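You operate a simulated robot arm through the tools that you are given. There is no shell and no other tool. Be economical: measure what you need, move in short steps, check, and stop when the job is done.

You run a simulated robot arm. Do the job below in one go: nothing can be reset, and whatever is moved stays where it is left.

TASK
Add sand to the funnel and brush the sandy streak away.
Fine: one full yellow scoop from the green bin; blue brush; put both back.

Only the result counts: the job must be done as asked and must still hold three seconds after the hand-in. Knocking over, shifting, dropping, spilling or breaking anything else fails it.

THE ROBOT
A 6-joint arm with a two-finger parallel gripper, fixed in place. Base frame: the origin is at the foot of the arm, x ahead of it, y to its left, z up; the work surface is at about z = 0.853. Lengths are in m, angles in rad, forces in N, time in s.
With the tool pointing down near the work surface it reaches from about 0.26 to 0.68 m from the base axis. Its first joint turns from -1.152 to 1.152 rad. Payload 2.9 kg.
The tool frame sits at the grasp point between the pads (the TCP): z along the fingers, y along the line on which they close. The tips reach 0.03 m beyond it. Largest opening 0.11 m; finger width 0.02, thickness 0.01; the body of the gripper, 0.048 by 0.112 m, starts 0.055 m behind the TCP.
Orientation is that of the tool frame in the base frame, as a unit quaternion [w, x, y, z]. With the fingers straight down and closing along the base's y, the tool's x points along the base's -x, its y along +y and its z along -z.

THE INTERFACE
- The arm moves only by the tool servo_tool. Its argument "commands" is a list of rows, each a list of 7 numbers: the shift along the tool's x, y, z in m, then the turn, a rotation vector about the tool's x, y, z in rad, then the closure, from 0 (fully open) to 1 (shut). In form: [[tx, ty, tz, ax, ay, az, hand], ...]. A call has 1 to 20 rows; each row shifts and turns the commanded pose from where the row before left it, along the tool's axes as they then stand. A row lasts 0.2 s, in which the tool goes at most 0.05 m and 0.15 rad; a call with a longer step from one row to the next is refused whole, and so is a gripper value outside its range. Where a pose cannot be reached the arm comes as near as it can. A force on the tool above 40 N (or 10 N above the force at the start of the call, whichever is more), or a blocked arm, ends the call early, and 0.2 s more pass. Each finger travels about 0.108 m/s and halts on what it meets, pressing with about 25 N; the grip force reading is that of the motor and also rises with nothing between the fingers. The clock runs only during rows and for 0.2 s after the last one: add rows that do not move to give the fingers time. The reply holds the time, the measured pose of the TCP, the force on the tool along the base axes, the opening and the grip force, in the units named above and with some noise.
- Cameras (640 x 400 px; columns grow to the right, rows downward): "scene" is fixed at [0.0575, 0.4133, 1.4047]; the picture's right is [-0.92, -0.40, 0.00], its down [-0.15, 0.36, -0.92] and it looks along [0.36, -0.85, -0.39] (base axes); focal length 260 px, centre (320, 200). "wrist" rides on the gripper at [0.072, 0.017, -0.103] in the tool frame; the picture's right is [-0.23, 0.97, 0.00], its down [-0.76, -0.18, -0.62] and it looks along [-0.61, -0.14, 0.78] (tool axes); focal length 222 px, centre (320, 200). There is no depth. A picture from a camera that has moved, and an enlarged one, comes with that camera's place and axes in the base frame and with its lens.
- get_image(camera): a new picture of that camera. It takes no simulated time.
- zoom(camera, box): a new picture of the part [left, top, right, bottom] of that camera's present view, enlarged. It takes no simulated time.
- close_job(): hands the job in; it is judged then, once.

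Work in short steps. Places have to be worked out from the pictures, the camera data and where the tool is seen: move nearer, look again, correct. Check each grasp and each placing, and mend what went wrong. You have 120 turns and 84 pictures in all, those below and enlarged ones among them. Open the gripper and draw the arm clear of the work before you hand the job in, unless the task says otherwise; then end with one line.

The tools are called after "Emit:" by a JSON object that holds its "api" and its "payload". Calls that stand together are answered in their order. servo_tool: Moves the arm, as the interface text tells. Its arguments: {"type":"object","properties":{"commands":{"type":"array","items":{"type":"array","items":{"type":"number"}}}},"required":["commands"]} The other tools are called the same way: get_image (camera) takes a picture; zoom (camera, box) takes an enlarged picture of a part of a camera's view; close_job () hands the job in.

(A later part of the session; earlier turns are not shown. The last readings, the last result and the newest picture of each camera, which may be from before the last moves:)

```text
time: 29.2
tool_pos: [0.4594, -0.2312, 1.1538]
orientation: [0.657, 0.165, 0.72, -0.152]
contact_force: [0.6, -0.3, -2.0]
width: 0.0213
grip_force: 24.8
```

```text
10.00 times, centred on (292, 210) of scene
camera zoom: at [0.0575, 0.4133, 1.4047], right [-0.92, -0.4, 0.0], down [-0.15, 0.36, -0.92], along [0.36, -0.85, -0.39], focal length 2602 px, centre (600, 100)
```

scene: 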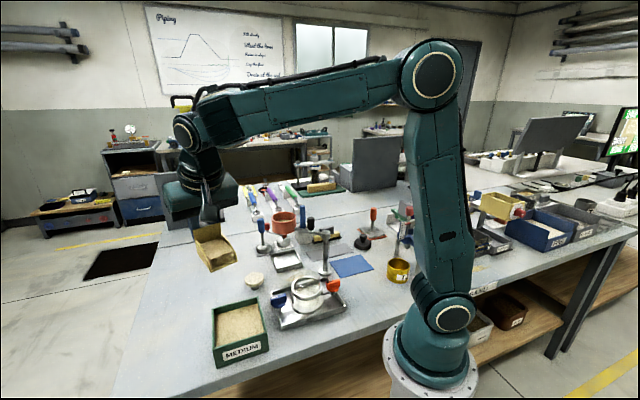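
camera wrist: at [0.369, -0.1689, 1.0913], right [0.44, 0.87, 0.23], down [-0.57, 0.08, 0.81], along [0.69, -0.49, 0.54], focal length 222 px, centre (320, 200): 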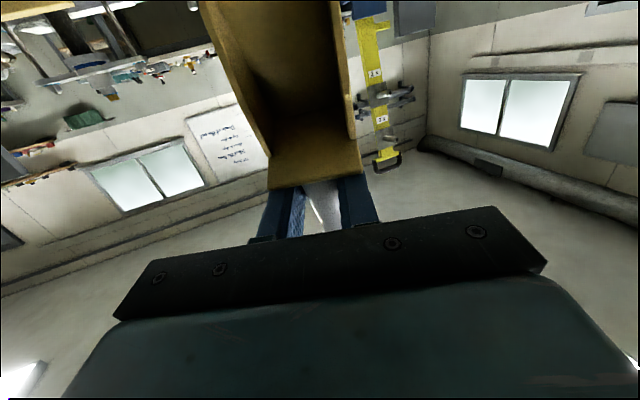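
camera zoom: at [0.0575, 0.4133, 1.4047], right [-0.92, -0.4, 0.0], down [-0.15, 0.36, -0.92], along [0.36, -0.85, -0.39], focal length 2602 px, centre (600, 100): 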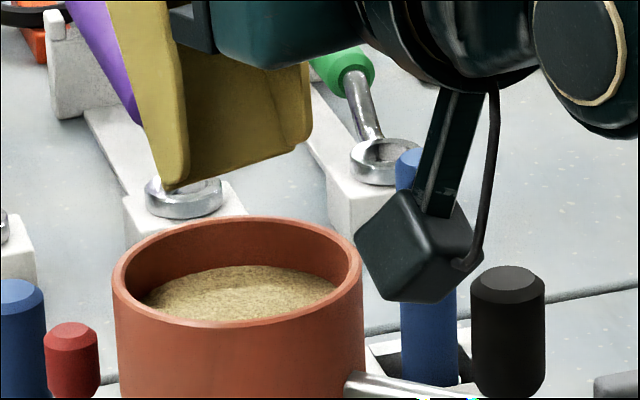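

The scoop is empty and the sand is in the funnel with no visible spill. I'll raise it and level it again.

Emit:
{"api": "servo_tool", "payload": {"commands": [[-0.02, 0, -0.002, 0, 0, 0, 1.0], [-0.03, 0, -0.003, 0, 0, 0, 1.0], [-0.03, 0, -0.003, 0, 0, 0, 1.0], [0, 0, 0, 0, 0.1375, 0, 1.0], [0, 0, 0, 0, 0.1375, 0, 1.0], [0, 0, 0, 0, 0.1375, 0, 1.0], [0, 0, 0, 0, 0.1375, 0, 1.0], [0, 0, 0, 0, 0.1375, 0, 1.0], [0, 0, 0, 0, 0.1375, 0, 1.0], [0, 0, 0, 0, 0.1375, 0, 1.0], [0, 0, 0, 0, 0.1375, 0, 1.0], [0, 0, 0, 0, 0, 0, 1.0]]}}

```text
time: 31.8
tool_pos: [0.4586, -0.2307, 1.2336]
orientation: [0.185, 0.221, 0.957, -0.044]
contact_force: [0.7, -0.6, -0.6]
width: 0.0213
grip_force: 25.1
```

Now I'll yaw back to the home heading and move over the scoop's mat.

Emit:
{"api": "servo_tool", "payload": {"commands": [[0, 0, 0, -0.0459, 0, -0.1143, 1.0], [0, 0, 0, -0.0459, 0, -0.1143, 1.0], [0, 0, 0, -0.0459, 0, -0.1143, 1.0], [0, 0, 0, -0.0459, 0, -0.1143, 1.0], [0, 0, 0, -0.0459, 0, -0.1143, 1.0], [0, 0, 0, -0.0459, 0, -0.1143, 1.0], [0, 0, 0, -0.0459, 0, -0.1143, 1.0], [0, 0, 0, -0.0459, 0, -0.1143, 1.0], [0, 0, 0, -0.0459, 0, -0.1143, 1.0], [0, 0, 0, -0.0459, 0, -0.1143, 1.0], [0.0289, 0.0008, -0.0116, 0, 0, 0, 1.0], [0.0289, 0.0008, -0.0116, 0, 0, 0, 1.0], [0.0289, 0.0008, -0.0116, 0, 0, 0, 1.0], [0.0289, 0.0008, -0.0116, 0, 0, 0, 1.0], [0, 0, 0, 0, 0, 0, 1.0]]}}

Emit:
{"api": "zoom", "payload": {"camera": "scene", "box": [256, 100, 416, 200]}}

Emit:
{"api": "get_image", "payload": {"camera": "wrist"}}

```text
time: 35.0
tool_pos: [0.3502, -0.2905, 1.1882]
orientation: [0.176, -0.372, 0.909, 0.069]
contact_force: [0.7, 0.0, -1.1]
width: 0.0211
grip_force: 24.7
out of reach, approached as far as the arm can: row 8, 9, 10, 12, 13, 14
```

```text
4.00 times, centred on (336, 150) of scene
camera zoom: at [0.0575, 0.4133, 1.4047], right [-0.92, -0.4, 0.0], down [-0.15, 0.36, -0.92], along [0.36, -0.85, -0.39], focal length 1041 px, centre (256, 400)
```

zoom: 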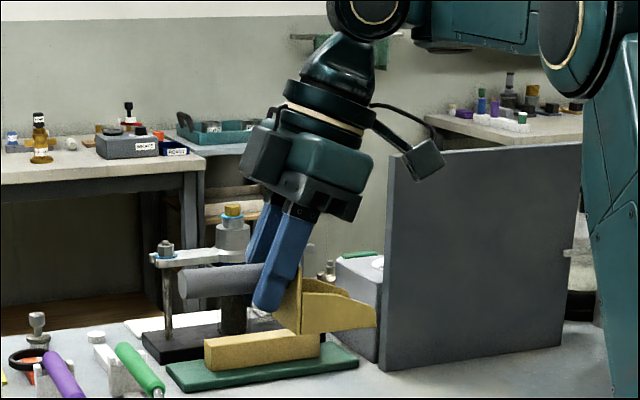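

```text
36 pictures are left
camera wrist: at [0.2633, -0.3536, 1.2578], right [-0.53, 0.84, 0.08], down [0.46, 0.21, 0.86], along [0.71, 0.5, -0.5], focal length 222 px, centre (320, 200)
```

wrist: 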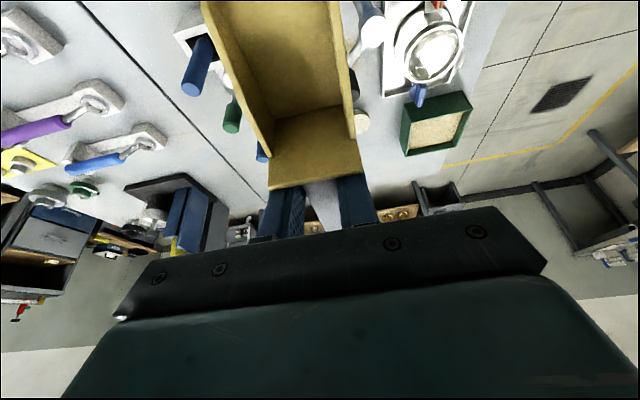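

The pose is slightly off target because of the reach limit up high, but the scoop is level and securely held. I'll correct laterally while descending to z ≈ 1.0.

Emit:
{"api": "servo_tool", "payload": {"commands": [[0.0025, -0.015, -0.001, 0, 0, 0, 1.0], [0.0026, -0.0153, -0.001, 0, 0, 0, 1.0], [0.0149, 0, 0.0371, 0, 0, 0, 1.0], [0.0149, 0, 0.0371, 0, 0, 0, 1.0], [0.0149, 0, 0.0371, 0, 0, 0, 1.0], [0.0149, 0, 0.0371, 0, 0, 0, 1.0], [0, 0, 0, 0, 0, 0, 1.0]]}}

Emit:
{"api": "zoom", "payload": {"camera": "scene", "box": [256, 160, 416, 260]}}

Emit:
{"api": "get_image", "payload": {"camera": "wrist"}}

```text
time: 36.6
tool_pos: [0.3633, -0.309, 1.0146]
orientation: [0.175, -0.372, 0.909, 0.071]
contact_force: [0.6, 0.2, -0.5]
width: 0.0213
grip_force: 25.1
out of reach, approached as far as the arm can: row 1, 2
```

```text
4.00 times, centred on (336, 210) of scene
camera zoom: at [0.0575, 0.4133, 1.4047], right [-0.92, -0.4, 0.0], down [-0.15, 0.36, -0.92], along [0.36, -0.85, -0.39], focal length 1041 px, centre (256, 160)
```

zoom: 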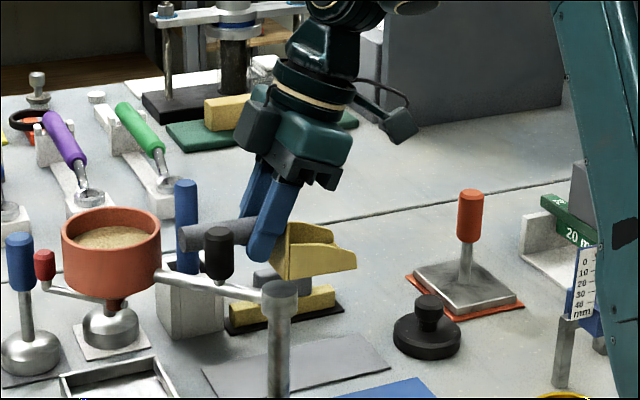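

```text
34 pictures are left
camera wrist: at [0.2775, -0.371, 1.0849], right [-0.53, 0.84, 0.08], down [0.46, 0.21, 0.86], along [0.71, 0.5, -0.5], focal length 222 px, centre (320, 200)
```

wrist: 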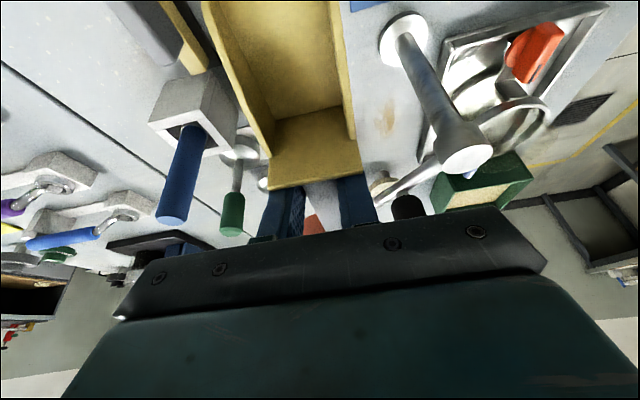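

The bowl sits above its mat, with the post and knob clear. I'll correct the last few mm and descend to about 1 cm above home height.

Emit:
{"api": "servo_tool", "payload": {"commands": [[0.0021, -0.0079, -0.0009, 0, 0, 0, 1.0], [0.0124, 0, 0.0309, 0, 0, 0, 1.0], [0.0124, 0, 0.0309, 0, 0, 0, 1.0], [0.0124, 0, 0.0309, 0, 0, 0, 1.0], [0, 0, 0, 0, 0, 0, 1.0]]}}

Emit:
{"api": "zoom", "payload": {"camera": "scene", "box": [280, 190, 376, 250]}}

Emit:
{"api": "get_image", "payload": {"camera": "wrist"}}

```text
time: 37.8
tool_pos: [0.3682, -0.3148, 0.9149]
orientation: [0.175, -0.373, 0.909, 0.072]
contact_force: [0.4, -0.6, -0.5]
width: 0.0214
grip_force: 24.6
```

```text
6.67 times, centred on (328, 220) of scene
camera zoom: at [0.0575, 0.4133, 1.4047], right [-0.92, -0.4, 0.0], down [-0.15, 0.36, -0.92], along [0.36, -0.85, -0.39], focal length 1735 px, centre (267, 67)
```

zoom: 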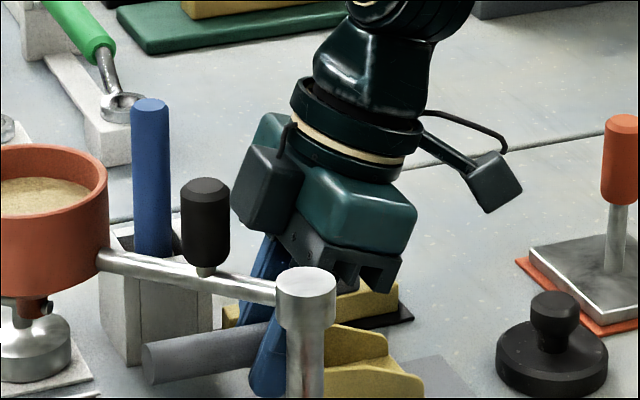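

```text
32 pictures are left
camera wrist: at [0.2816, -0.3779, 0.9848], right [-0.53, 0.84, 0.08], down [0.46, 0.21, 0.86], along [0.71, 0.5, -0.5], focal length 222 px, centre (320, 200)
```

wrist: 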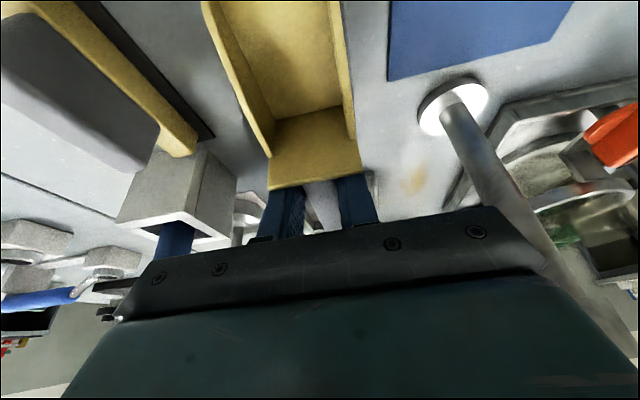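

Everything is clear. I'll lower the last 1.2 cm gently.

Emit:
{"api": "servo_tool", "payload": {"commands": [[0.0022, -0.0006, 0.0056, 0, 0, 0, 1.0], [0.0015, 0, 0.0037, 0, 0, 0, 1.0], [0.0009, 0, 0.0021, 0, 0, 0, 1.0], [0, 0, 0, 0, 0, 0, 1.0]]}}

```text
time: 38.8
tool_pos: [0.3686, -0.3149, 0.904]
orientation: [0.175, -0.373, 0.908, 0.07]
contact_force: [-0.8, 1.2, 8.3]
width: 0.0216
grip_force: 24.8
```

An 8 N upward reaction shows the scoop is resting on its mat. I'll release it.

Emit:
{"api": "servo_tool", "payload": {"commands": [[0, 0, 0, 0, 0, 0, 0.75], [0, 0, 0, 0, 0, 0, 0.6], [0, 0, 0, 0, 0, 0, 0.5], [0, 0, 0, 0, 0, 0, 0.5], [0, 0, 0, 0, 0, 0, 0.5]]}}

Emit:
{"api": "get_image", "payload": {"camera": "wrist"}}

Emit:
{"api": "zoom", "payload": {"camera": "scene", "box": [280, 200, 376, 260]}}

```text
time: 40.0
tool_pos: [0.3679, -0.3149, 0.9029]
orientation: [0.174, -0.372, 0.909, 0.072]
contact_force: [0.0, -1.3, 0.1]
width: 0.0551
grip_force: 0.1
```

```text
31 pictures are left
camera wrist: at [0.2817, -0.3786, 0.9727], right [-0.53, 0.84, 0.08], down [0.46, 0.21, 0.86], along [0.71, 0.5, -0.5], focal length 222 px, centre (320, 200)
```

wrist: 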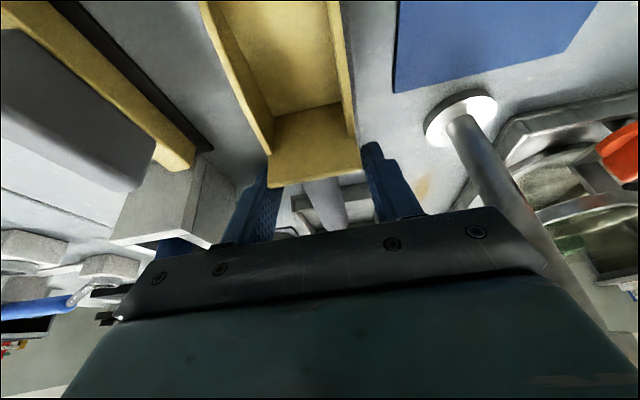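

```text
6.67 times, centred on (328, 230) of scene
camera zoom: at [0.0575, 0.4133, 1.4047], right [-0.92, -0.4, 0.0], down [-0.15, 0.36, -0.92], along [0.36, -0.85, -0.39], focal length 1735 px, centre (267, 0)
```

zoom: 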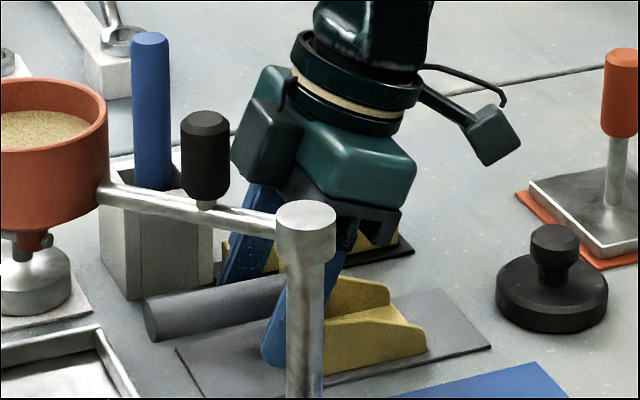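

The scoop is back on its mat. I'll rise vertically, then level the tool, and look at the brush and the streak.

Emit:
{"api": "servo_tool", "payload": {"commands": [[-0.0112, 0, -0.0278, 0, 0, 0, 0.5], [-0.0168, 0, -0.0418, 0, 0, 0, 0.5], [-0.0168, 0, -0.0418, 0, 0, 0, 0.5], [-0.0168, 0, -0.0418, 0, 0, 0, 0.5], [-0.0168, 0, -0.0418, 0, 0, 0, 0.5], [0, 0, 0, 0, 0.127, 0, 0.5], [0, 0, 0, 0, 0.127, 0, 0.5], [0, 0, 0, 0, 0.127, 0, 0.5], [0, 0, 0, 0, 0, 0, 0.5]]}}

Emit:
{"api": "get_image", "payload": {"camera": "wrist"}}

Emit:
{"api": "get_image", "payload": {"camera": "scene"}}

```text
time: 42.0
tool_pos: [0.3691, -0.3156, 1.1141]
orientation: [0.0, -0.381, 0.925, 0.0]
contact_force: [-0.1, -0.4, 0.4]
width: 0.055
grip_force: 0.0
```

```text
29 pictures are left
camera wrist: at [0.305, -0.3551, 1.2169], right [-0.52, 0.85, 0.0], down [0.67, 0.41, 0.62], along [0.53, 0.33, -0.78], focal length 222 px, centre (320, 200)
```

wrist: 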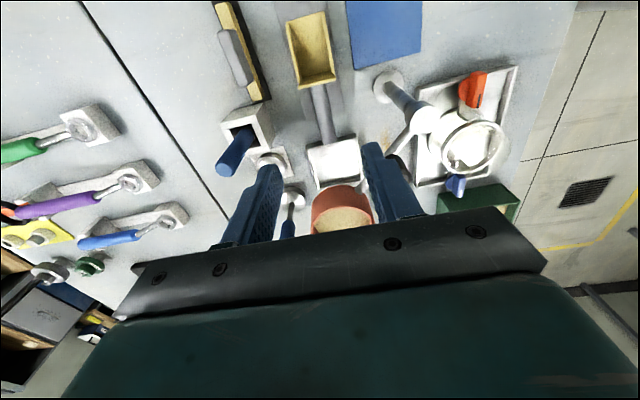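

```text
28 pictures are left
```

scene: 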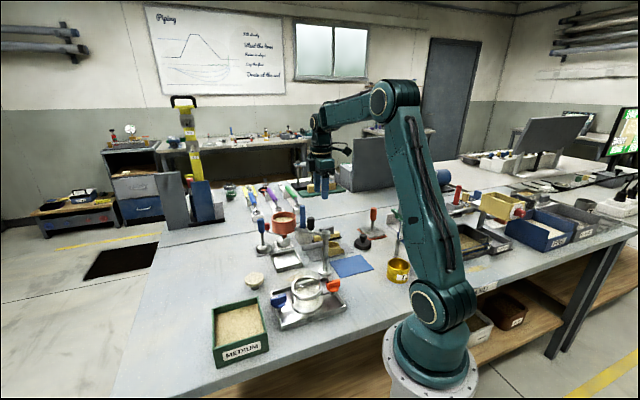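

The scoop matches its original layout. I'll zoom in on the brush from both cameras to locate its handle axis.

Emit:
{"api": "zoom", "payload": {"camera": "wrist", "box": [190, 80, 310, 190]}}

Emit:
{"api": "zoom", "payload": {"camera": "scene", "box": [282, 196, 346, 236]}}

```text
3.64 times, centred on (250, 135) of wrist
camera zoom: at [0.305, -0.3551, 1.2169], right [-0.52, 0.85, 0.0], down [0.67, 0.41, 0.62], along [0.53, 0.33, -0.78], focal length 808 px, centre (574, 436)
```

zoom: 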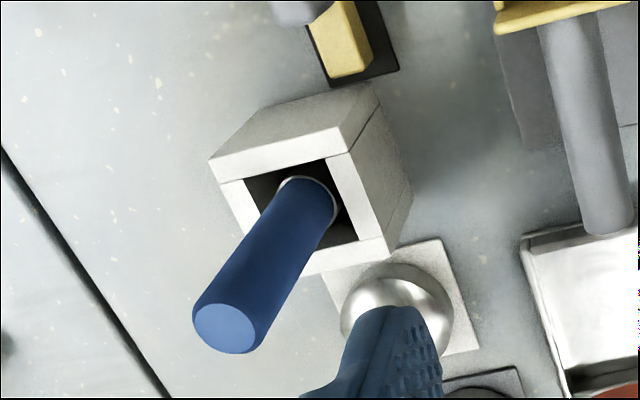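

```text
10.00 times, centred on (314, 216) of scene
camera zoom: at [0.0575, 0.4133, 1.4047], right [-0.92, -0.4, 0.0], down [-0.15, 0.36, -0.92], along [0.36, -0.85, -0.39], focal length 2602 px, centre (380, 40)
```

zoom: 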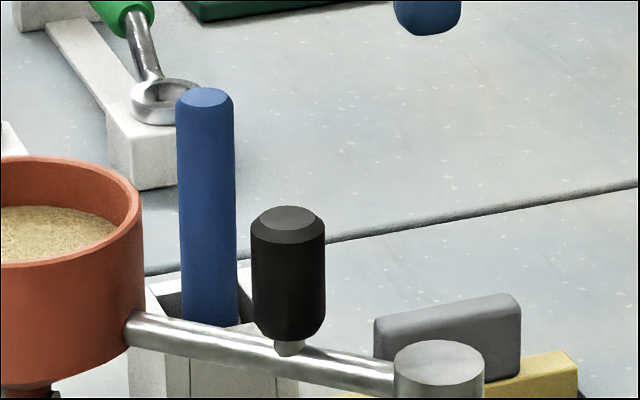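

The brush handle is vertical at (0.465, -0.377), top z ≈ 1.007. The streak runs from (0.372, -0.183) to (0.412, -0.149). To keep the body and camera away from the knob while sweeping, I'll use yaw -90° so the fingers close along x.

Emit:
{"api": "servo_tool", "payload": {"commands": [[0, 0, -0.01, 0, 0, 0.147, 0.5], [0, 0, -0.01, 0, 0, 0.147, 0.5], [0, 0, 0, 0, 0, 0.147, 0.5], [0, 0, 0, 0, 0, 0.147, 0.5], [0, 0, 0, 0, 0, 0.147, 0.5], [0, 0, 0, 0, 0, 0.147, 0.5], [0, 0, 0, 0, 0, 0.147, 0.5], [0, 0, 0, 0, 0, 0.147, 0.5], [0, 0, 0, 0, 0, 0.147, 0.5], [0, 0, 0, 0, 0, 0.147, 0.5], [0, 0, 0, 0, 0, 0.147, 0.5], [0, 0, 0, 0, 0, 0.147, 0.5], [0, 0, 0, 0, 0, 0.147, 0.5], [0, 0, 0, 0, 0, 0.147, 0.5], [0, 0, 0, 0, 0, 0.147, 0.5], [0, 0, 0, 0, 0, 0.147, 0.5], [0, 0, 0, 0, 0, 0, 0.5]]}}

```text
time: 45.6
tool_pos: [0.3684, -0.3152, 1.1325]
orientation: [0.001, 0.708, 0.706, 0.0]
contact_force: [-0.3, -0.1, 1.1]
width: 0.0552
grip_force: 0.0
```

Yaw of -90° is reached. I'll move above the brush and check alignment.

Emit:
{"api": "servo_tool", "payload": {"commands": [[-0.0207, 0.0322, 0, 0, 0, 0, 0.5], [-0.0207, 0.0322, 0, 0, 0, 0, 0.5], [-0.0207, 0.0322, 0, 0, 0, 0, 0.5], [0, 0, 0.035, 0, 0, 0, 0.5], [0, 0, 0.035, 0, 0, 0, 0.5], [0, 0, 0, 0, 0, 0, 0.5]]}}

Emit:
{"api": "get_image", "payload": {"camera": "wrist"}}

Emit:
{"api": "zoom", "payload": {"camera": "scene", "box": [250, 160, 378, 240]}}

```text
time: 47.0
tool_pos: [0.4656, -0.3781, 1.0634]
orientation: [-0.001, 0.708, 0.707, 0.0]
contact_force: [-0.5, 0.0, -1.2]
width: 0.0551
grip_force: 0.0
```

```text
25 pictures are left
camera wrist: at [0.4827, -0.3069, 1.1669], right [0.97, -0.23, 0.0], down [-0.18, -0.76, 0.62], along [-0.14, -0.61, -0.78], focal length 222 px, centre (320, 200)
```

wrist: 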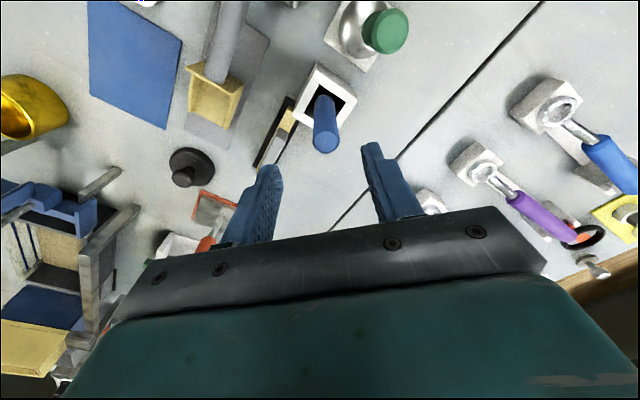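

```text
5.00 times, centred on (314, 200) of scene
camera zoom: at [0.0575, 0.4133, 1.4047], right [-0.92, -0.4, 0.0], down [-0.15, 0.36, -0.92], along [0.36, -0.85, -0.39], focal length 1301 px, centre (350, 200)
```

zoom: 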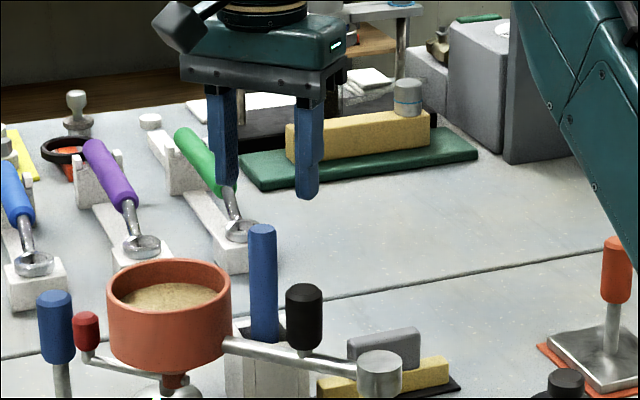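

The handle top appears about 4 mm off in x and 3 mm in y. I'll correct that and descend to z ≈ 0.992.

Emit:
{"api": "servo_tool", "payload": {"commands": [[0.003, 0.004, 0, 0, 0, 0, 0.5], [0, 0, 0.03, 0, 0, 0, 0.5], [0, 0, 0.03, 0, 0, 0, 0.5], [0, 0, 0.011, 0, 0, 0, 0.5], [0, 0, 0, 0, 0, 0, 0.5]]}}

Emit:
{"api": "get_image", "payload": {"camera": "wrist"}}

```text
time: 48.2
tool_pos: [0.4693, -0.3751, 0.992]
orientation: [0.001, 0.707, 0.707, 0.0]
contact_force: [-0.9, 0.8, 0.2]
width: 0.055
grip_force: 0.1
```

```text
23 pictures are left
camera wrist: at [0.4865, -0.3031, 1.0959], right [0.97, -0.23, 0.0], down [-0.18, -0.76, 0.62], along [-0.14, -0.61, -0.78], focal length 222 px, centre (320, 200)
```

wrist: 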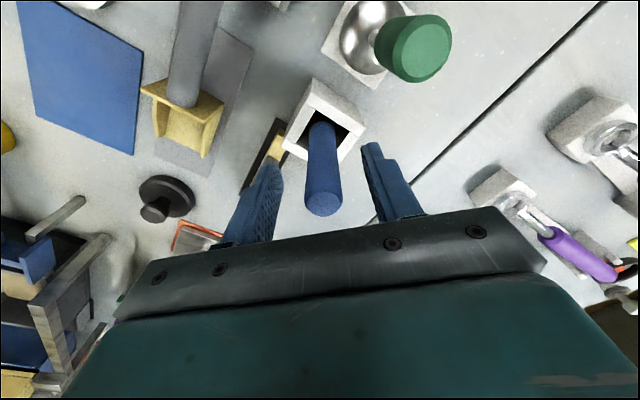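

The handle is centred between the pads, so I'll close on it.

Emit:
{"api": "servo_tool", "payload": {"commands": [[0, 0.001, 0, 0, 0, 0, 0.6], [0, 0, 0, 0, 0, 0, 0.75], [0, 0, 0, 0, 0, 0, 0.9], [0, 0, 0, 0, 0, 0, 1.0], [0, 0, 0, 0, 0, 0, 1.0]]}}

```text
time: 49.4
tool_pos: [0.4707, -0.3745, 0.9915]
orientation: [-0.001, 0.708, 0.707, 0.0]
contact_force: [0.0, 0.2, -0.9]
width: 0.0205
grip_force: 24.7
```

Gripped (width 0.0205). Home is (0.470, -0.3748, 0.9915). I'll lift straight up.

Emit:
{"api": "servo_tool", "payload": {"commands": [[0, 0, -0.015, 0, 0, 0, 1.0], [0, 0, -0.035, 0, 0, 0, 1.0], [0, 0, -0.04, 0, 0, 0, 1.0], [0, 0, -0.04, 0, 0, 0, 1.0], [0, 0, -0.04, 0, 0, 0, 1.0], [0, 0, -0.04, 0, 0, 0, 1.0], [0, 0, 0, 0, 0, 0, 1.0]]}}

Emit:
{"api": "zoom", "payload": {"camera": "scene", "box": [250, 130, 378, 210]}}

```text
time: 51.0
tool_pos: [0.4632, -0.3686, 1.1987]
orientation: [0.0, 0.708, 0.706, 0.0]
contact_force: [0.0, -0.2, -0.4]
width: 0.0203
grip_force: 24.9
out of reach, approached as far as the arm can: row 6
```

```text
5.00 times, centred on (314, 170) of scene
camera zoom: at [0.0575, 0.4133, 1.4047], right [-0.92, -0.4, 0.0], down [-0.15, 0.36, -0.92], along [0.36, -0.85, -0.39], focal length 1301 px, centre (350, 350)
```

zoom: 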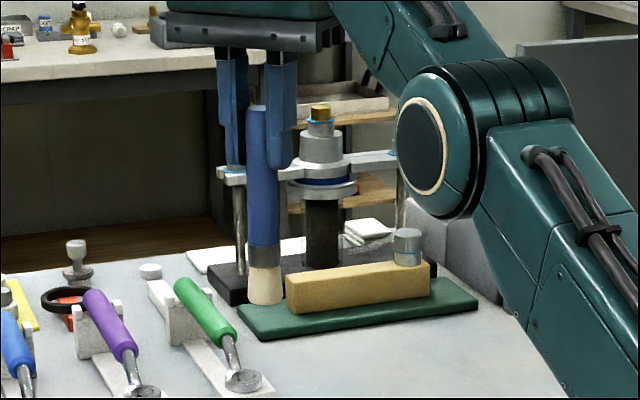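

The brush has round bristles whose tips are ~0.129 m below the TCP. I'll carry it over the funnel (clearance about 4 cm) toward +y, in a first half-step.

Emit:
{"api": "servo_tool", "payload": {"commands": [[0.02, -0.003, 0, 0, 0, 0, 1.0], [0.03, -0.005, 0, 0, 0, 0, 1.0], [0.03, -0.005, 0, 0, 0, 0, 1.0], [0, 0, 0, 0, 0, 0, 1.0]]}}

```text
time: 52.0
tool_pos: [0.4504, -0.2894, 1.1969]
orientation: [0.0, 0.708, 0.706, 0.0]
contact_force: [-0.8, -0.4, 0.2]
width: 0.0205
grip_force: 24.9
```

The height is held, so I'll continue across the funnel to y ≈ -0.11.

Emit:
{"api": "servo_tool", "payload": {"commands": [[0.035, 0, 0, 0, 0, 0, 1.0], [0.035, 0, 0, 0, 0, 0, 1.0], [0.035, 0, 0, 0, 0, 0, 1.0], [0.035, -0.01, 0, 0, 0, 0, 1.0], [0.04, -0.025, 0, 0, 0, 0, 1.0], [0, -0.02, 0, 0, 0, 0, 1.0], [0, 0, 0, 0, 0, 0, 1.0]]}}

Emit:
{"api": "get_image", "payload": {"camera": "wrist"}}

```text
time: 53.6
tool_pos: [0.3945, -0.1103, 1.1991]
orientation: [0.001, 0.708, 0.706, 0.0]
contact_force: [-0.6, -0.9, -1.0]
width: 0.0206
grip_force: 25.4
```

```text
21 pictures are left
camera wrist: at [0.4131, -0.0376, 1.3016], right [0.97, -0.23, 0.0], down [-0.18, -0.76, 0.62], along [-0.14, -0.61, -0.78], focal length 222 px, centre (320, 200)
```

wrist: 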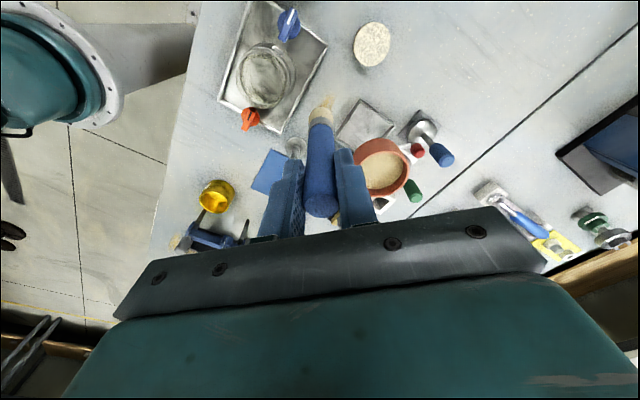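

The streak is visible just beyond the bristles. I'll zoom in to measure it.

Emit:
{"api": "zoom", "payload": {"camera": "wrist", "box": [256, 60, 384, 140]}}

```text
5.00 times, centred on (320, 100) of wrist
camera zoom: at [0.4131, -0.0376, 1.3016], right [0.97, -0.23, 0.0], down [-0.18, -0.76, 0.62], along [-0.14, -0.61, -0.78], focal length 1111 px, centre (320, 700)
```

zoom: 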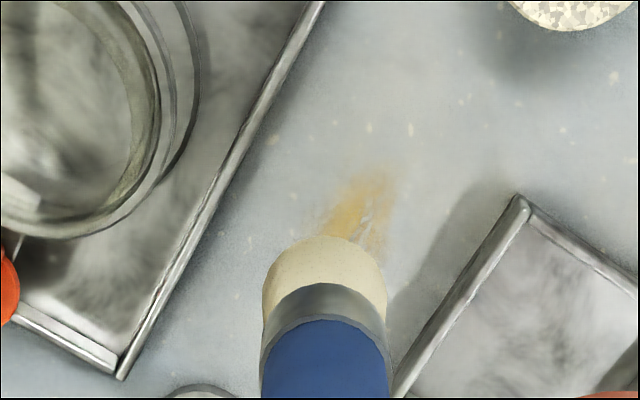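

The streak's far end is at (0.414, -0.147) and it is ~2.5 cm wide; the bristles are ~3.2 cm across. I'll tilt the brush 0.25 rad so the gripper leans away from the knob, then come down above the streak's near end.

Emit:
{"api": "servo_tool", "payload": {"commands": [[0, 0, 0, 0, -0.125, 0, 1.0], [0, 0, 0, 0, -0.125, 0, 1.0], [-0.0006, -0.0062, 0.0371, 0, 0, 0, 1.0], [-0.0006, -0.0062, 0.0371, 0, 0, 0, 1.0], [-0.0006, -0.0062, 0.0371, 0, 0, 0, 1.0], [-0.0006, -0.0062, 0.0371, 0, 0, 0, 1.0], [-0.0006, -0.0062, 0.0371, 0, 0, 0, 1.0], [0, 0, 0, 0, 0, 0, 1.0]]}}

Emit:
{"api": "zoom", "payload": {"camera": "scene", "box": [240, 180, 400, 280]}}

Emit:
{"api": "get_image", "payload": {"camera": "wrist"}}

```text
time: 55.4
tool_pos: [0.3646, -0.1591, 1.0168]
orientation: [0.088, 0.702, 0.701, -0.088]
contact_force: [-0.9, 1.0, -0.4]
width: 0.0205
grip_force: 25.2
```

```text
4.00 times, centred on (320, 230) of scene
camera zoom: at [0.0575, 0.4133, 1.4047], right [-0.92, -0.4, 0.0], down [-0.15, 0.36, -0.92], along [0.36, -0.85, -0.39], focal length 1041 px, centre (320, 80)
```

zoom: 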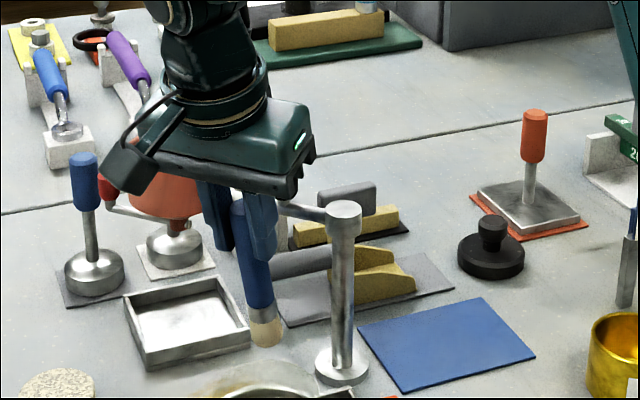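

```text
18 pictures are left
camera wrist: at [0.3823, -0.0638, 1.101], right [0.97, -0.22, 0.06], down [-0.18, -0.58, 0.79], along [-0.14, -0.78, -0.61], focal length 222 px, centre (320, 200)
```

wrist: 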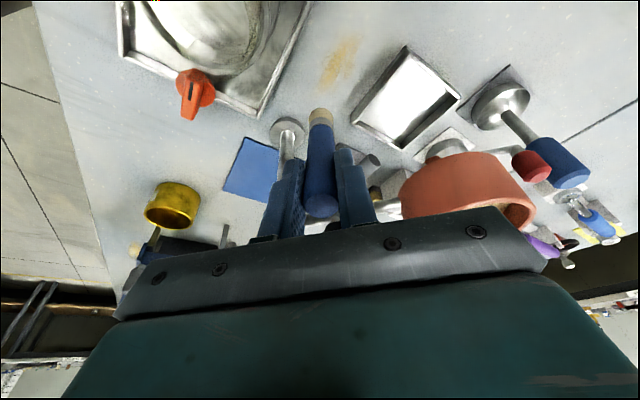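

All clear around the body. I'll lower onto the surface at the near end and do the first sweep along the streak.

Emit:
{"api": "servo_tool", "payload": {"commands": [[0.005, 0, 0.0194, 0, 0, 0, 1.0], [0.0046, 0, 0.018, 0, 0, 0, 1.0], [0.0126, 0.0152, -0.0032, 0, 0, 0, 1.0], [0.0126, 0.0152, -0.0032, 0, 0, 0, 1.0], [0.0126, 0.0152, -0.0032, 0, 0, 0, 1.0], [0.0126, 0.0152, -0.0032, 0, 0, 0, 1.0], [-0.01, 0, -0.0388, 0, 0, 0, 1.0], [0, 0, 0, 0, 0, 0, 1.0]]}}

Emit:
{"api": "get_image", "payload": {"camera": "wrist"}}

```text
time: 57.2
tool_pos: [0.4272, -0.1069, 1.0197]
orientation: [0.089, 0.702, 0.701, -0.088]
contact_force: [0.0, -0.3, -0.6]
width: 0.0204
grip_force: 24.7
```

```text
17 pictures are left
camera wrist: at [0.4438, -0.0115, 1.1025], right [0.97, -0.22, 0.06], down [-0.18, -0.58, 0.79], along [-0.14, -0.78, -0.61], focal length 222 px, centre (320, 200)
```

wrist: 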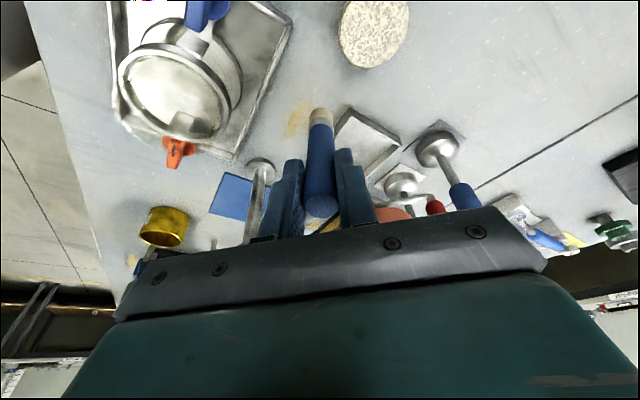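

The streak still shows, so I'll zoom in to judge whether the pass thinned it.

Emit:
{"api": "zoom", "payload": {"camera": "wrist", "box": [256, 80, 384, 160]}}

```text
5.00 times, centred on (320, 120) of wrist
camera zoom: at [0.4438, -0.0115, 1.1025], right [0.97, -0.22, 0.06], down [-0.18, -0.58, 0.79], along [-0.14, -0.78, -0.61], focal length 1111 px, centre (320, 600)
```

zoom: 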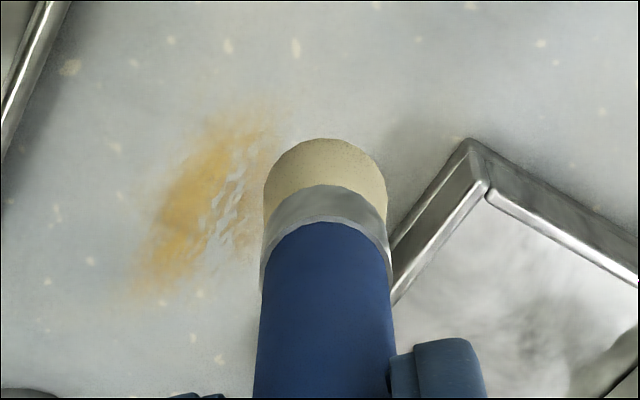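

The pass cleaned a narrow strip about 1 cm to one side. The rest lies offset toward -x/+y, and the contact was light. I'll make several passes shifted that way and 4 mm lower.

Emit:
{"api": "servo_tool", "payload": {"commands": [[0.0088, -0.0078, -0.0023, 0, 0, 0, 1.0], [0.0057, 0, 0.0223, 0, 0, 0, 1.0], [0.0056, 0, 0.0218, 0, 0, 0, 1.0], [-0.0107, -0.01295, 0.0027, 0, 0, 0, 1.0], [-0.0107, -0.01295, 0.0027, 0, 0, 0, 1.0], [-0.0107, -0.01295, 0.0027, 0, 0, 0, 1.0], [-0.0107, -0.01295, 0.0027, 0, 0, 0, 1.0], [-0.0107, -0.01295, 0.0027, 0, 0, 0, 1.0], [0.0051, -0.0045, -0.0013, 0, 0, 0, 1.0], [0.0107, 0.01295, -0.0027, 0, 0, 0, 1.0], [0.0107, 0.01295, -0.0027, 0, 0, 0, 1.0], [0.0107, 0.01295, -0.0027, 0, 0, 0, 1.0], [0.0107, 0.01295, -0.0027, 0, 0, 0, 1.0], [0.0107, 0.01295, -0.0027, 0, 0, 0, 1.0], [0, 0, 0, 0, 0, 0, 1.0]]}}

Emit:
{"api": "zoom", "payload": {"camera": "wrist", "box": [256, 80, 384, 160]}}

```text
time: 60.4
tool_pos: [0.4138, -0.0919, 0.9734]
orientation: [0.088, 0.701, 0.702, -0.089]
contact_force: [-0.7, 0.8, -1.1]
width: 0.0205
grip_force: 24.5
```

```text
5.00 times, centred on (320, 120) of wrist
camera zoom: at [0.4319, 0.0032, 1.0577], right [0.97, -0.22, 0.06], down [-0.18, -0.58, 0.79], along [-0.14, -0.78, -0.61], focal length 1111 px, centre (320, 600)
```

zoom: 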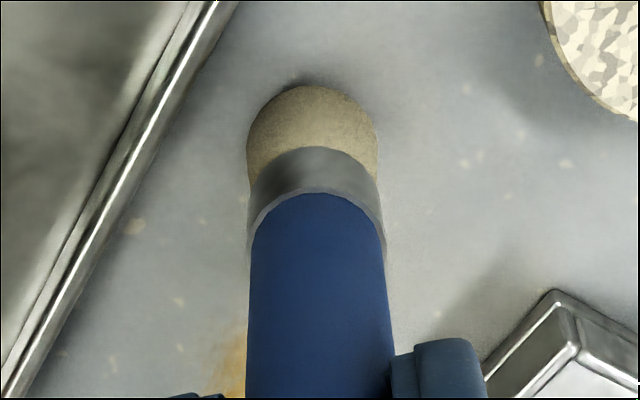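

I'll lift slightly and look at what remains.

Emit:
{"api": "servo_tool", "payload": {"commands": [[-0.0111, 0, -0.0436, 0, 0, 0, 1.0], [0.02, 0.02, -0.005, 0, 0, 0, 1.0], [0, 0, 0, 0, 0, 0, 1.0]]}}

Emit:
{"api": "zoom", "payload": {"camera": "wrist", "box": [240, 100, 368, 180]}}

```text
time: 61.2
tool_pos: [0.4357, -0.0717, 1.019]
orientation: [0.088, 0.702, 0.701, -0.088]
contact_force: [-0.2, 0.7, 0.0]
width: 0.0204
grip_force: 25.2
```

```text
5.00 times, centred on (304, 140) of wrist
camera zoom: at [0.452, 0.023, 1.1019], right [0.97, -0.22, 0.06], down [-0.18, -0.58, 0.79], along [-0.14, -0.78, -0.61], focal length 1111 px, centre (400, 500)
```

zoom: 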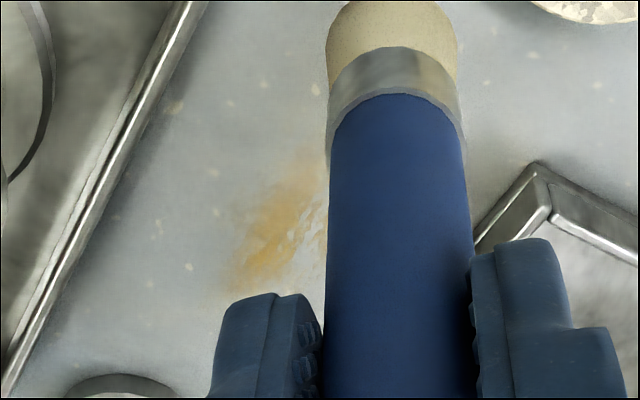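

The pale strip was part of the streak before the first pass, so the bristles may not have been touching. I'll park on the streak centre at the same height and check contact from the scene camera.

Emit:
{"api": "servo_tool", "payload": {"commands": [[-0.0297, -0.0233, 0.0076, 0, 0, 0, 1.0], [-0.0297, -0.0234, 0.0076, 0, 0, 0, 1.0], [0.0057, 0, 0.0223, 0, 0, 0, 1.0], [0.0057, 0, 0.0223, 0, 0, 0, 1.0], [0, 0, 0, 0, 0, 0, 1.0]]}}

Emit:
{"api": "zoom", "payload": {"camera": "scene", "box": [270, 220, 350, 270]}}

```text
time: 62.4
tool_pos: [0.386, -0.1319, 0.9735]
orientation: [0.088, 0.702, 0.702, -0.087]
contact_force: [-1.9, 1.1, 4.8]
width: 0.0205
grip_force: 25.1
```

```text
8.00 times, centred on (310, 245) of scene
camera zoom: at [0.0574, 0.4134, 1.4047], right [-0.92, -0.4, 0.0], down [-0.15, 0.36, -0.92], along [0.36, -0.85, -0.39], focal length 2082 px, centre (400, -160)
```

zoom: 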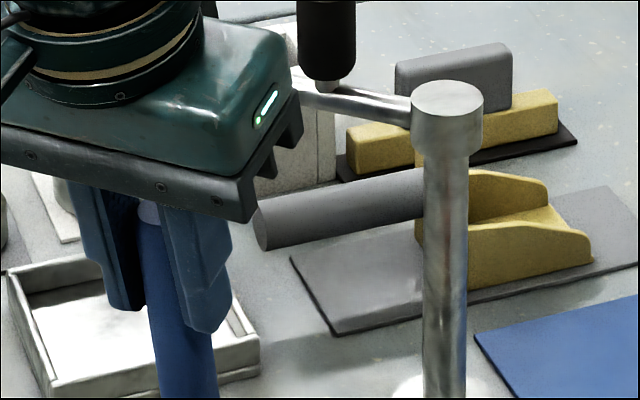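

A 4.8 N reaction here means the bristles just touch at this height. I'll press a few mm more and sweep back and forth along the streak.

Emit:
{"api": "servo_tool", "payload": {"commands": [[0.0012, 0, 0.0048, 0, 0, 0, 1.0], [-0.0107, -0.01295, 0.0027, 0, 0, 0, 1.0], [-0.0107, -0.01295, 0.0027, 0, 0, 0, 1.0], [0.0107, 0.01295, -0.0027, 0, 0, 0, 1.0], [0.0107, 0.01295, -0.0027, 0, 0, 0, 1.0], [0.0107, 0.01295, -0.0027, 0, 0, 0, 1.0], [0.0107, 0.01295, -0.0027, 0, 0, 0, 1.0], [0.0107, 0.01295, -0.0027, 0, 0, 0, 1.0]]}}

```text
time: 64.2
tool_pos: [0.4253, -0.0989, 0.9695]
orientation: [0.087, 0.703, 0.701, -0.088]
contact_force: [-0.3, -0.5, -0.6]
width: 0.0204
grip_force: 24.9
```

No reaction at the far end. I'll lift, back off and look at the streak again.

Emit:
{"api": "servo_tool", "payload": {"commands": [[-0.0119, 0, -0.0465, 0, 0, 0, 1.0], [0.03, 0.02, -0.0077, 0, 0, 0, 1.0], [0, 0, 0, 0, 0, 0, 1.0]]}}

Emit:
{"api": "zoom", "payload": {"camera": "wrist", "box": [240, 100, 400, 200]}}

```text
time: 65.0
tool_pos: [0.4454, -0.069, 1.017]
orientation: [0.089, 0.702, 0.701, -0.088]
contact_force: [0.3, -0.6, -0.6]
width: 0.0207
grip_force: 25.4
```

```text
4.00 times, centred on (320, 150) of wrist
camera zoom: at [0.4629, 0.0263, 1.0998], right [0.97, -0.22, 0.06], down [-0.18, -0.58, 0.79], along [-0.14, -0.78, -0.61], focal length 888 px, centre (320, 400)
```

zoom: 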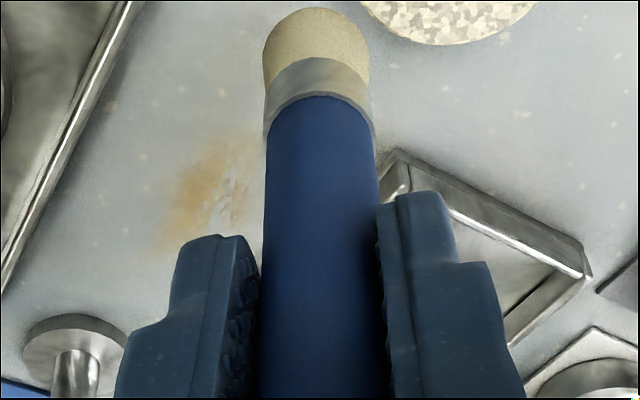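

The streak has visibly faded after those centred strokes, so this works. I'll repeat more strokes centred on it at z ≈ 0.969.

Emit:
{"api": "servo_tool", "payload": {"commands": [[-0.0329, -0.0184, 0.0084, 0, 0, 0, 1.0], [0.0119, 0, 0.0465, 0, 0, 0, 1.0], [-0.0107, -0.01295, 0.0027, 0, 0, 0, 1.0], [-0.0107, -0.01295, 0.0027, 0, 0, 0, 1.0], [-0.0107, -0.01295, 0.0027, 0, 0, 0, 1.0], [-0.0107, -0.01295, 0.0027, 0, 0, 0, 1.0], [-0.0107, -0.01295, 0.0027, 0, 0, 0, 1.0], [0.0107, 0.01295, -0.0027, 0, 0, 0, 1.0], [0.0107, 0.01295, -0.0027, 0, 0, 0, 1.0], [0.0107, 0.01295, -0.0027, 0, 0, 0, 1.0], [0.0107, 0.01295, -0.0027, 0, 0, 0, 1.0], [0.0107, 0.01295, -0.0027, 0, 0, 0, 1.0], [-0.0158, -0.0085, 0.004, 0, 0, 0, 1.0], [-0.0107, -0.01295, 0.0027, 0, 0, 0, 1.0], [-0.0107, -0.01295, 0.0027, 0, 0, 0, 1.0], [-0.0107, -0.01295, 0.0027, 0, 0, 0, 1.0], [0.0107, 0.01295, -0.0027, 0, 0, 0, 1.0], [0.0107, 0.01295, -0.0027, 0, 0, 0, 1.0], [0.0107, 0.01295, -0.0027, 0, 0, 0, 1.0], [0.0107, 0.01295, -0.0027, 0, 0, 0, 1.0]]}}

Emit:
{"api": "servo_tool", "payload": {"commands": [[-0.0119, 0, -0.0465, 0, 0, 0, 1.0], [0.035, 0.02, -0.0087, 0, 0, 0, 1.0], [0, 0, 0, 0, 0, 0, 1.0]]}}

Emit:
{"api": "zoom", "payload": {"camera": "wrist", "box": [240, 100, 400, 200]}}

```text
time: 69.2
tool_pos: [0.4317, -0.1064, 0.968]
orientation: [0.089, 0.703, 0.7, -0.089]
contact_force: [-0.6, 1.1, -0.2]
width: 0.0207
grip_force: 24.9
```

```text
time: 70.0
tool_pos: [0.4515, -0.0732, 1.0158]
orientation: [0.088, 0.703, 0.7, -0.089]
contact_force: [-1.0, -0.4, -1.5]
width: 0.0205
grip_force: 24.8
```

```text
4.00 times, centred on (320, 150) of wrist
camera zoom: at [0.469, 0.0237, 1.0987], right [0.97, -0.22, 0.06], down [-0.18, -0.58, 0.79], along [-0.14, -0.78, -0.61], focal length 888 px, centre (320, 400)
```

zoom: 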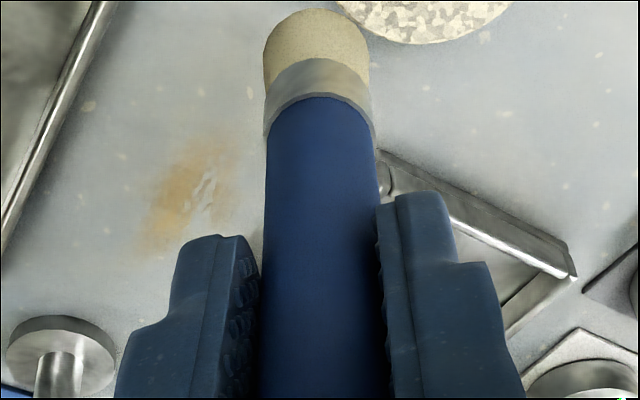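

Only slight change. With the tilt, the actual contact is the lower rim, ~1.5 cm toward +y of the brush axis, so my strokes were offset. I'll check whether the handle has slipped in the grip, and the scene view of the streak.

Emit:
{"api": "get_image", "payload": {"camera": "wrist"}}

```text
10 pictures are left
camera wrist: at [0.469, 0.0237, 1.0987], right [0.97, -0.22, 0.06], down [-0.18, -0.58, 0.79], along [-0.14, -0.78, -0.61], focal length 222 px, centre (320, 200)
```

wrist: 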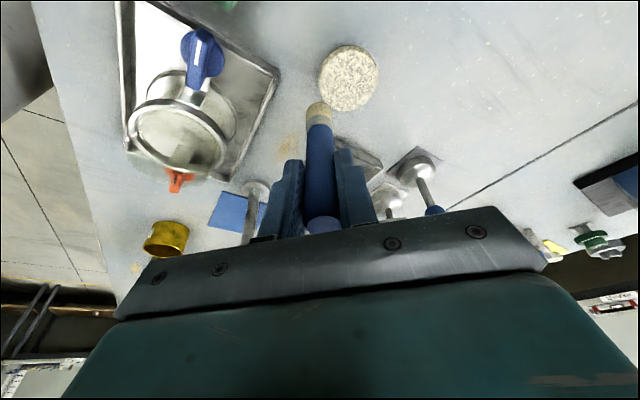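

The handle slid up ~13 mm in the grip from pressing, so the bristles contact at TCP z ≈ 0.969, and at their +y rim (contact point ≈ TCP y - 0.013). All earlier strokes were therefore off to the side. I'll redo the strokes with the contact point on the streak, at light pressure.

Emit:
{"api": "servo_tool", "payload": {"commands": [[-0.027, -0.0158, 0.0069, 0, 0, 0, 1.0], [-0.027, -0.0157, 0.0069, 0, 0, 0, 1.0], [0.0119, 0, 0.0465, 0, 0, 0, 1.0], [-0.011, -0.01334, 0.0028, 0, 0, 0, 1.0], [-0.011, -0.01334, 0.0028, 0, 0, 0, 1.0], [-0.011, -0.01334, 0.0028, 0, 0, 0, 1.0], [-0.011, -0.01334, 0.0028, 0, 0, 0, 1.0], [-0.0051, 0.0045, 0.0013, 0, 0, 0, 1.0], [0.011, 0.01334, -0.0028, 0, 0, 0, 1.0], [0.011, 0.01334, -0.0028, 0, 0, 0, 1.0], [0.011, 0.01334, -0.0028, 0, 0, 0, 1.0], [0.011, 0.01334, -0.0028, 0, 0, 0, 1.0], [0.0096, -0.0084, -0.0024, 0, 0, 0, 1.0], [-0.011, -0.01334, 0.0028, 0, 0, 0, 1.0], [-0.011, -0.01334, 0.0028, 0, 0, 0, 1.0], [-0.011, -0.01334, 0.0028, 0, 0, 0, 1.0], [-0.011, -0.01334, 0.0028, 0, 0, 0, 1.0]]}}

Emit:
{"api": "servo_tool", "payload": {"commands": [[-0.0119, 0, -0.0465, 0, 0, 0, 1.0], [0.03, 0.025, -0.0074, 0, 0, 0, 1.0], [0.03, 0.025, -0.0074, 0, 0, 0, 1.0], [0.025, 0.025, -0.0062, 0, 0, 0, 1.0], [0, 0, 0, 0, 0, 0, 1.0]]}}

Emit:
{"api": "zoom", "payload": {"camera": "wrist", "box": [240, 80, 400, 180]}}

```text
time: 73.6
tool_pos: [0.3622, -0.168, 0.968]
orientation: [0.088, 0.702, 0.701, -0.087]
contact_force: [0.4, -0.3, -0.3]
width: 0.0202
grip_force: 24.3
```

```text
time: 74.8
tool_pos: [0.4374, -0.08, 1.0145]
orientation: [0.088, 0.702, 0.701, -0.088]
contact_force: [0.0, 0.1, -0.4]
width: 0.0206
grip_force: 24.9
```

```text
4.00 times, centred on (320, 130) of wrist
camera zoom: at [0.4559, 0.0137, 1.0974], right [0.97, -0.22, 0.06], down [-0.18, -0.58, 0.79], along [-0.14, -0.78, -0.61], focal length 888 px, centre (320, 480)
```

zoom: 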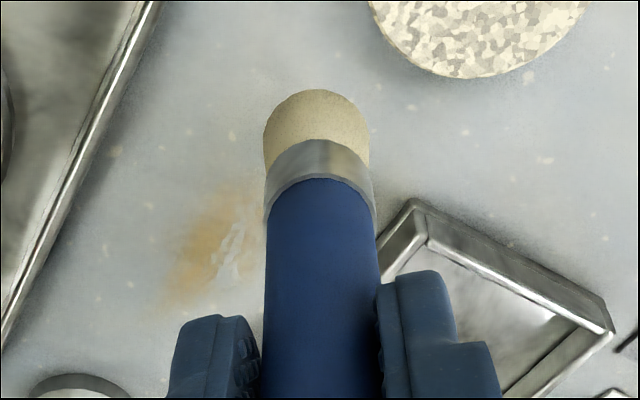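

The streak keeps fading but isn't gone, so coverage seems to matter. I'll run a systematic raster of parallel strokes across its full width, staying clear of the small tray and the funnel.

Emit:
{"api": "servo_tool", "payload": {"commands": [[-0.025, -0.0049, 0.0064, 0, 0, 0, 1.0], [-0.025, -0.0049, 0.0064, 0, 0, 0, 1.0], [0.012, 0, 0.047, 0, 0, 0, 1.0], [-0.0107, -0.01295, 0.0027, 0, 0, 0, 1.0], [-0.0107, -0.01295, 0.0027, 0, 0, 0, 1.0], [-0.0107, -0.01295, 0.0027, 0, 0, 0, 1.0], [-0.0107, -0.01295, 0.0027, 0, 0, 0, 1.0], [0.0059, -0.0052, -0.0015, 0, 0, 0, 1.0], [0.0107, 0.01295, -0.0027, 0, 0, 0, 1.0], [0.0107, 0.01295, -0.0027, 0, 0, 0, 1.0], [0.0107, 0.01295, -0.0027, 0, 0, 0, 1.0], [0.0107, 0.01295, -0.0027, 0, 0, 0, 1.0], [0.0059, -0.0052, -0.0015, 0, 0, 0, 1.0], [-0.0107, -0.01295, 0.0027, 0, 0, 0, 1.0], [-0.0107, -0.01295, 0.0027, 0, 0, 0, 1.0], [-0.0107, -0.01295, 0.0027, 0, 0, 0, 1.0], [-0.0107, -0.01295, 0.0027, 0, 0, 0, 1.0]]}}

Emit:
{"api": "servo_tool", "payload": {"commands": [[0.0059, -0.0052, -0.0015, 0, 0, 0, 1.0], [0.0107, 0.01295, -0.0027, 0, 0, 0, 1.0], [0.0107, 0.01295, -0.0027, 0, 0, 0, 1.0], [0.0107, 0.01295, -0.0027, 0, 0, 0, 1.0], [0.0107, 0.01295, -0.0027, 0, 0, 0, 1.0], [0.0107, 0.01295, -0.0027, 0, 0, 0, 1.0], [0.0059, -0.0052, -0.0015, 0, 0, 0, 1.0], [-0.0107, -0.01295, 0.0027, 0, 0, 0, 1.0], [-0.0107, -0.01295, 0.0027, 0, 0, 0, 1.0], [-0.0107, -0.01295, 0.0027, 0, 0, 0, 1.0], [-0.0107, -0.01295, 0.0027, 0, 0, 0, 1.0], [-0.0107, -0.01295, 0.0027, 0, 0, 0, 1.0], [-0.0119, 0, -0.0465, 0, 0, 0, 1.0], [0.03, 0.025, -0.0074, 0, 0, 0, 1.0], [0.03, 0.025, -0.0074, 0, 0, 0, 1.0], [0.03, 0.025, -0.0074, 0, 0, 0, 1.0], [0, 0, 0, 0, 0, 0, 1.0]]}}

Emit:
{"api": "zoom", "payload": {"camera": "wrist", "box": [240, 80, 400, 180]}}

```text
time: 78.4
tool_pos: [0.3662, -0.1649, 0.9658]
orientation: [0.088, 0.702, 0.701, -0.088]
contact_force: [2.5, 2.0, 5.6]
width: 0.0203
grip_force: 24.6
```

```text
time: 82.0
tool_pos: [0.4311, -0.0608, 1.013]
orientation: [0.088, 0.702, 0.701, -0.088]
contact_force: [0.3, -0.3, -0.8]
width: 0.0208
grip_force: 24.8
```

```text
4.00 times, centred on (320, 130) of wrist
camera zoom: at [0.4485, 0.0341, 1.0961], right [0.97, -0.22, 0.06], down [-0.18, -0.58, 0.79], along [-0.14, -0.78, -0.61], focal length 888 px, centre (320, 480)
```

zoom: 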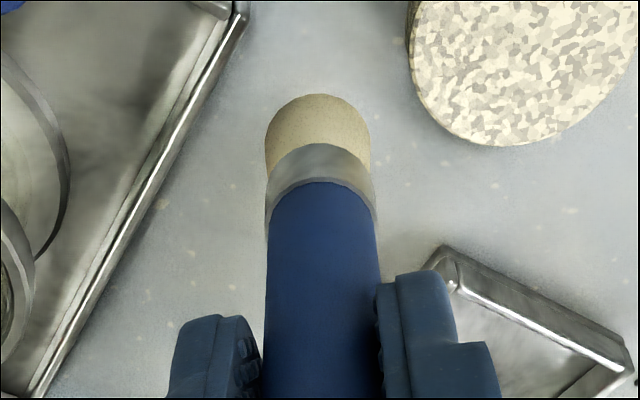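

The streak is gone in this view. I'll rise, remove the tilt and head back to the brush holder.

Emit:
{"api": "servo_tool", "payload": {"commands": [[-0.0119, 0, -0.0465, 0, 0, 0, 1.0], [-0.0119, 0, -0.0465, 0, 0, 0, 1.0], [0, 0, 0, 0, 0.125, 0, 1.0], [0, 0, 0, 0, 0.125, 0, 1.0], [0, 0.01, -0.04, 0, 0, 0, 1.0], [0, 0.01, -0.036, 0, 0, 0, 1.0], [0, 0, 0, 0, 0, 0, 1.0]]}}

Emit:
{"api": "get_image", "payload": {"camera": "wrist"}}

```text
time: 83.6
tool_pos: [0.4518, -0.0597, 1.186]
orientation: [0.0, 0.708, 0.706, 0.0]
contact_force: [-0.3, -0.4, -0.4]
width: 0.0203
grip_force: 24.8
```

```text
7 pictures are left
camera wrist: at [0.469, 0.0124, 1.2903], right [0.97, -0.23, 0.0], down [-0.18, -0.76, 0.62], along [-0.14, -0.61, -0.78], focal length 222 px, centre (320, 200)
```

wrist: 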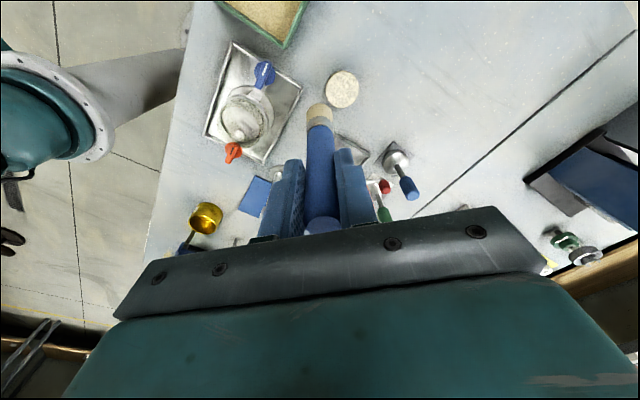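

Clean there. Now I'll cross over the funnel back to the holder position at z 1.186.

Emit:
{"api": "servo_tool", "payload": {"commands": [[-0.035, 0.002, 0, 0, 0, 0, 1.0], [-0.04, 0.002, 0, 0, 0, 0, 1.0], [-0.04, 0.002, 0, 0, 0, 0, 1.0], [-0.04, 0.002, 0, 0, 0, 0, 1.0], [-0.04, 0.002, 0, 0, 0, 0, 1.0], [-0.04, 0.003, 0, 0, 0, 0, 1.0], [-0.04, 0.003, 0, 0, 0, 0, 1.0], [-0.04, 0.002, 0, 0, 0, 0, 1.0], [0, 0, 0, 0, 0, 0, 1.0]]}}

```text
time: 85.6
tool_pos: [0.4683, -0.376, 1.1845]
orientation: [0.0, 0.707, 0.707, 0.0]
contact_force: [0.8, -0.4, -0.3]
width: 0.0207
grip_force: 25.0
```

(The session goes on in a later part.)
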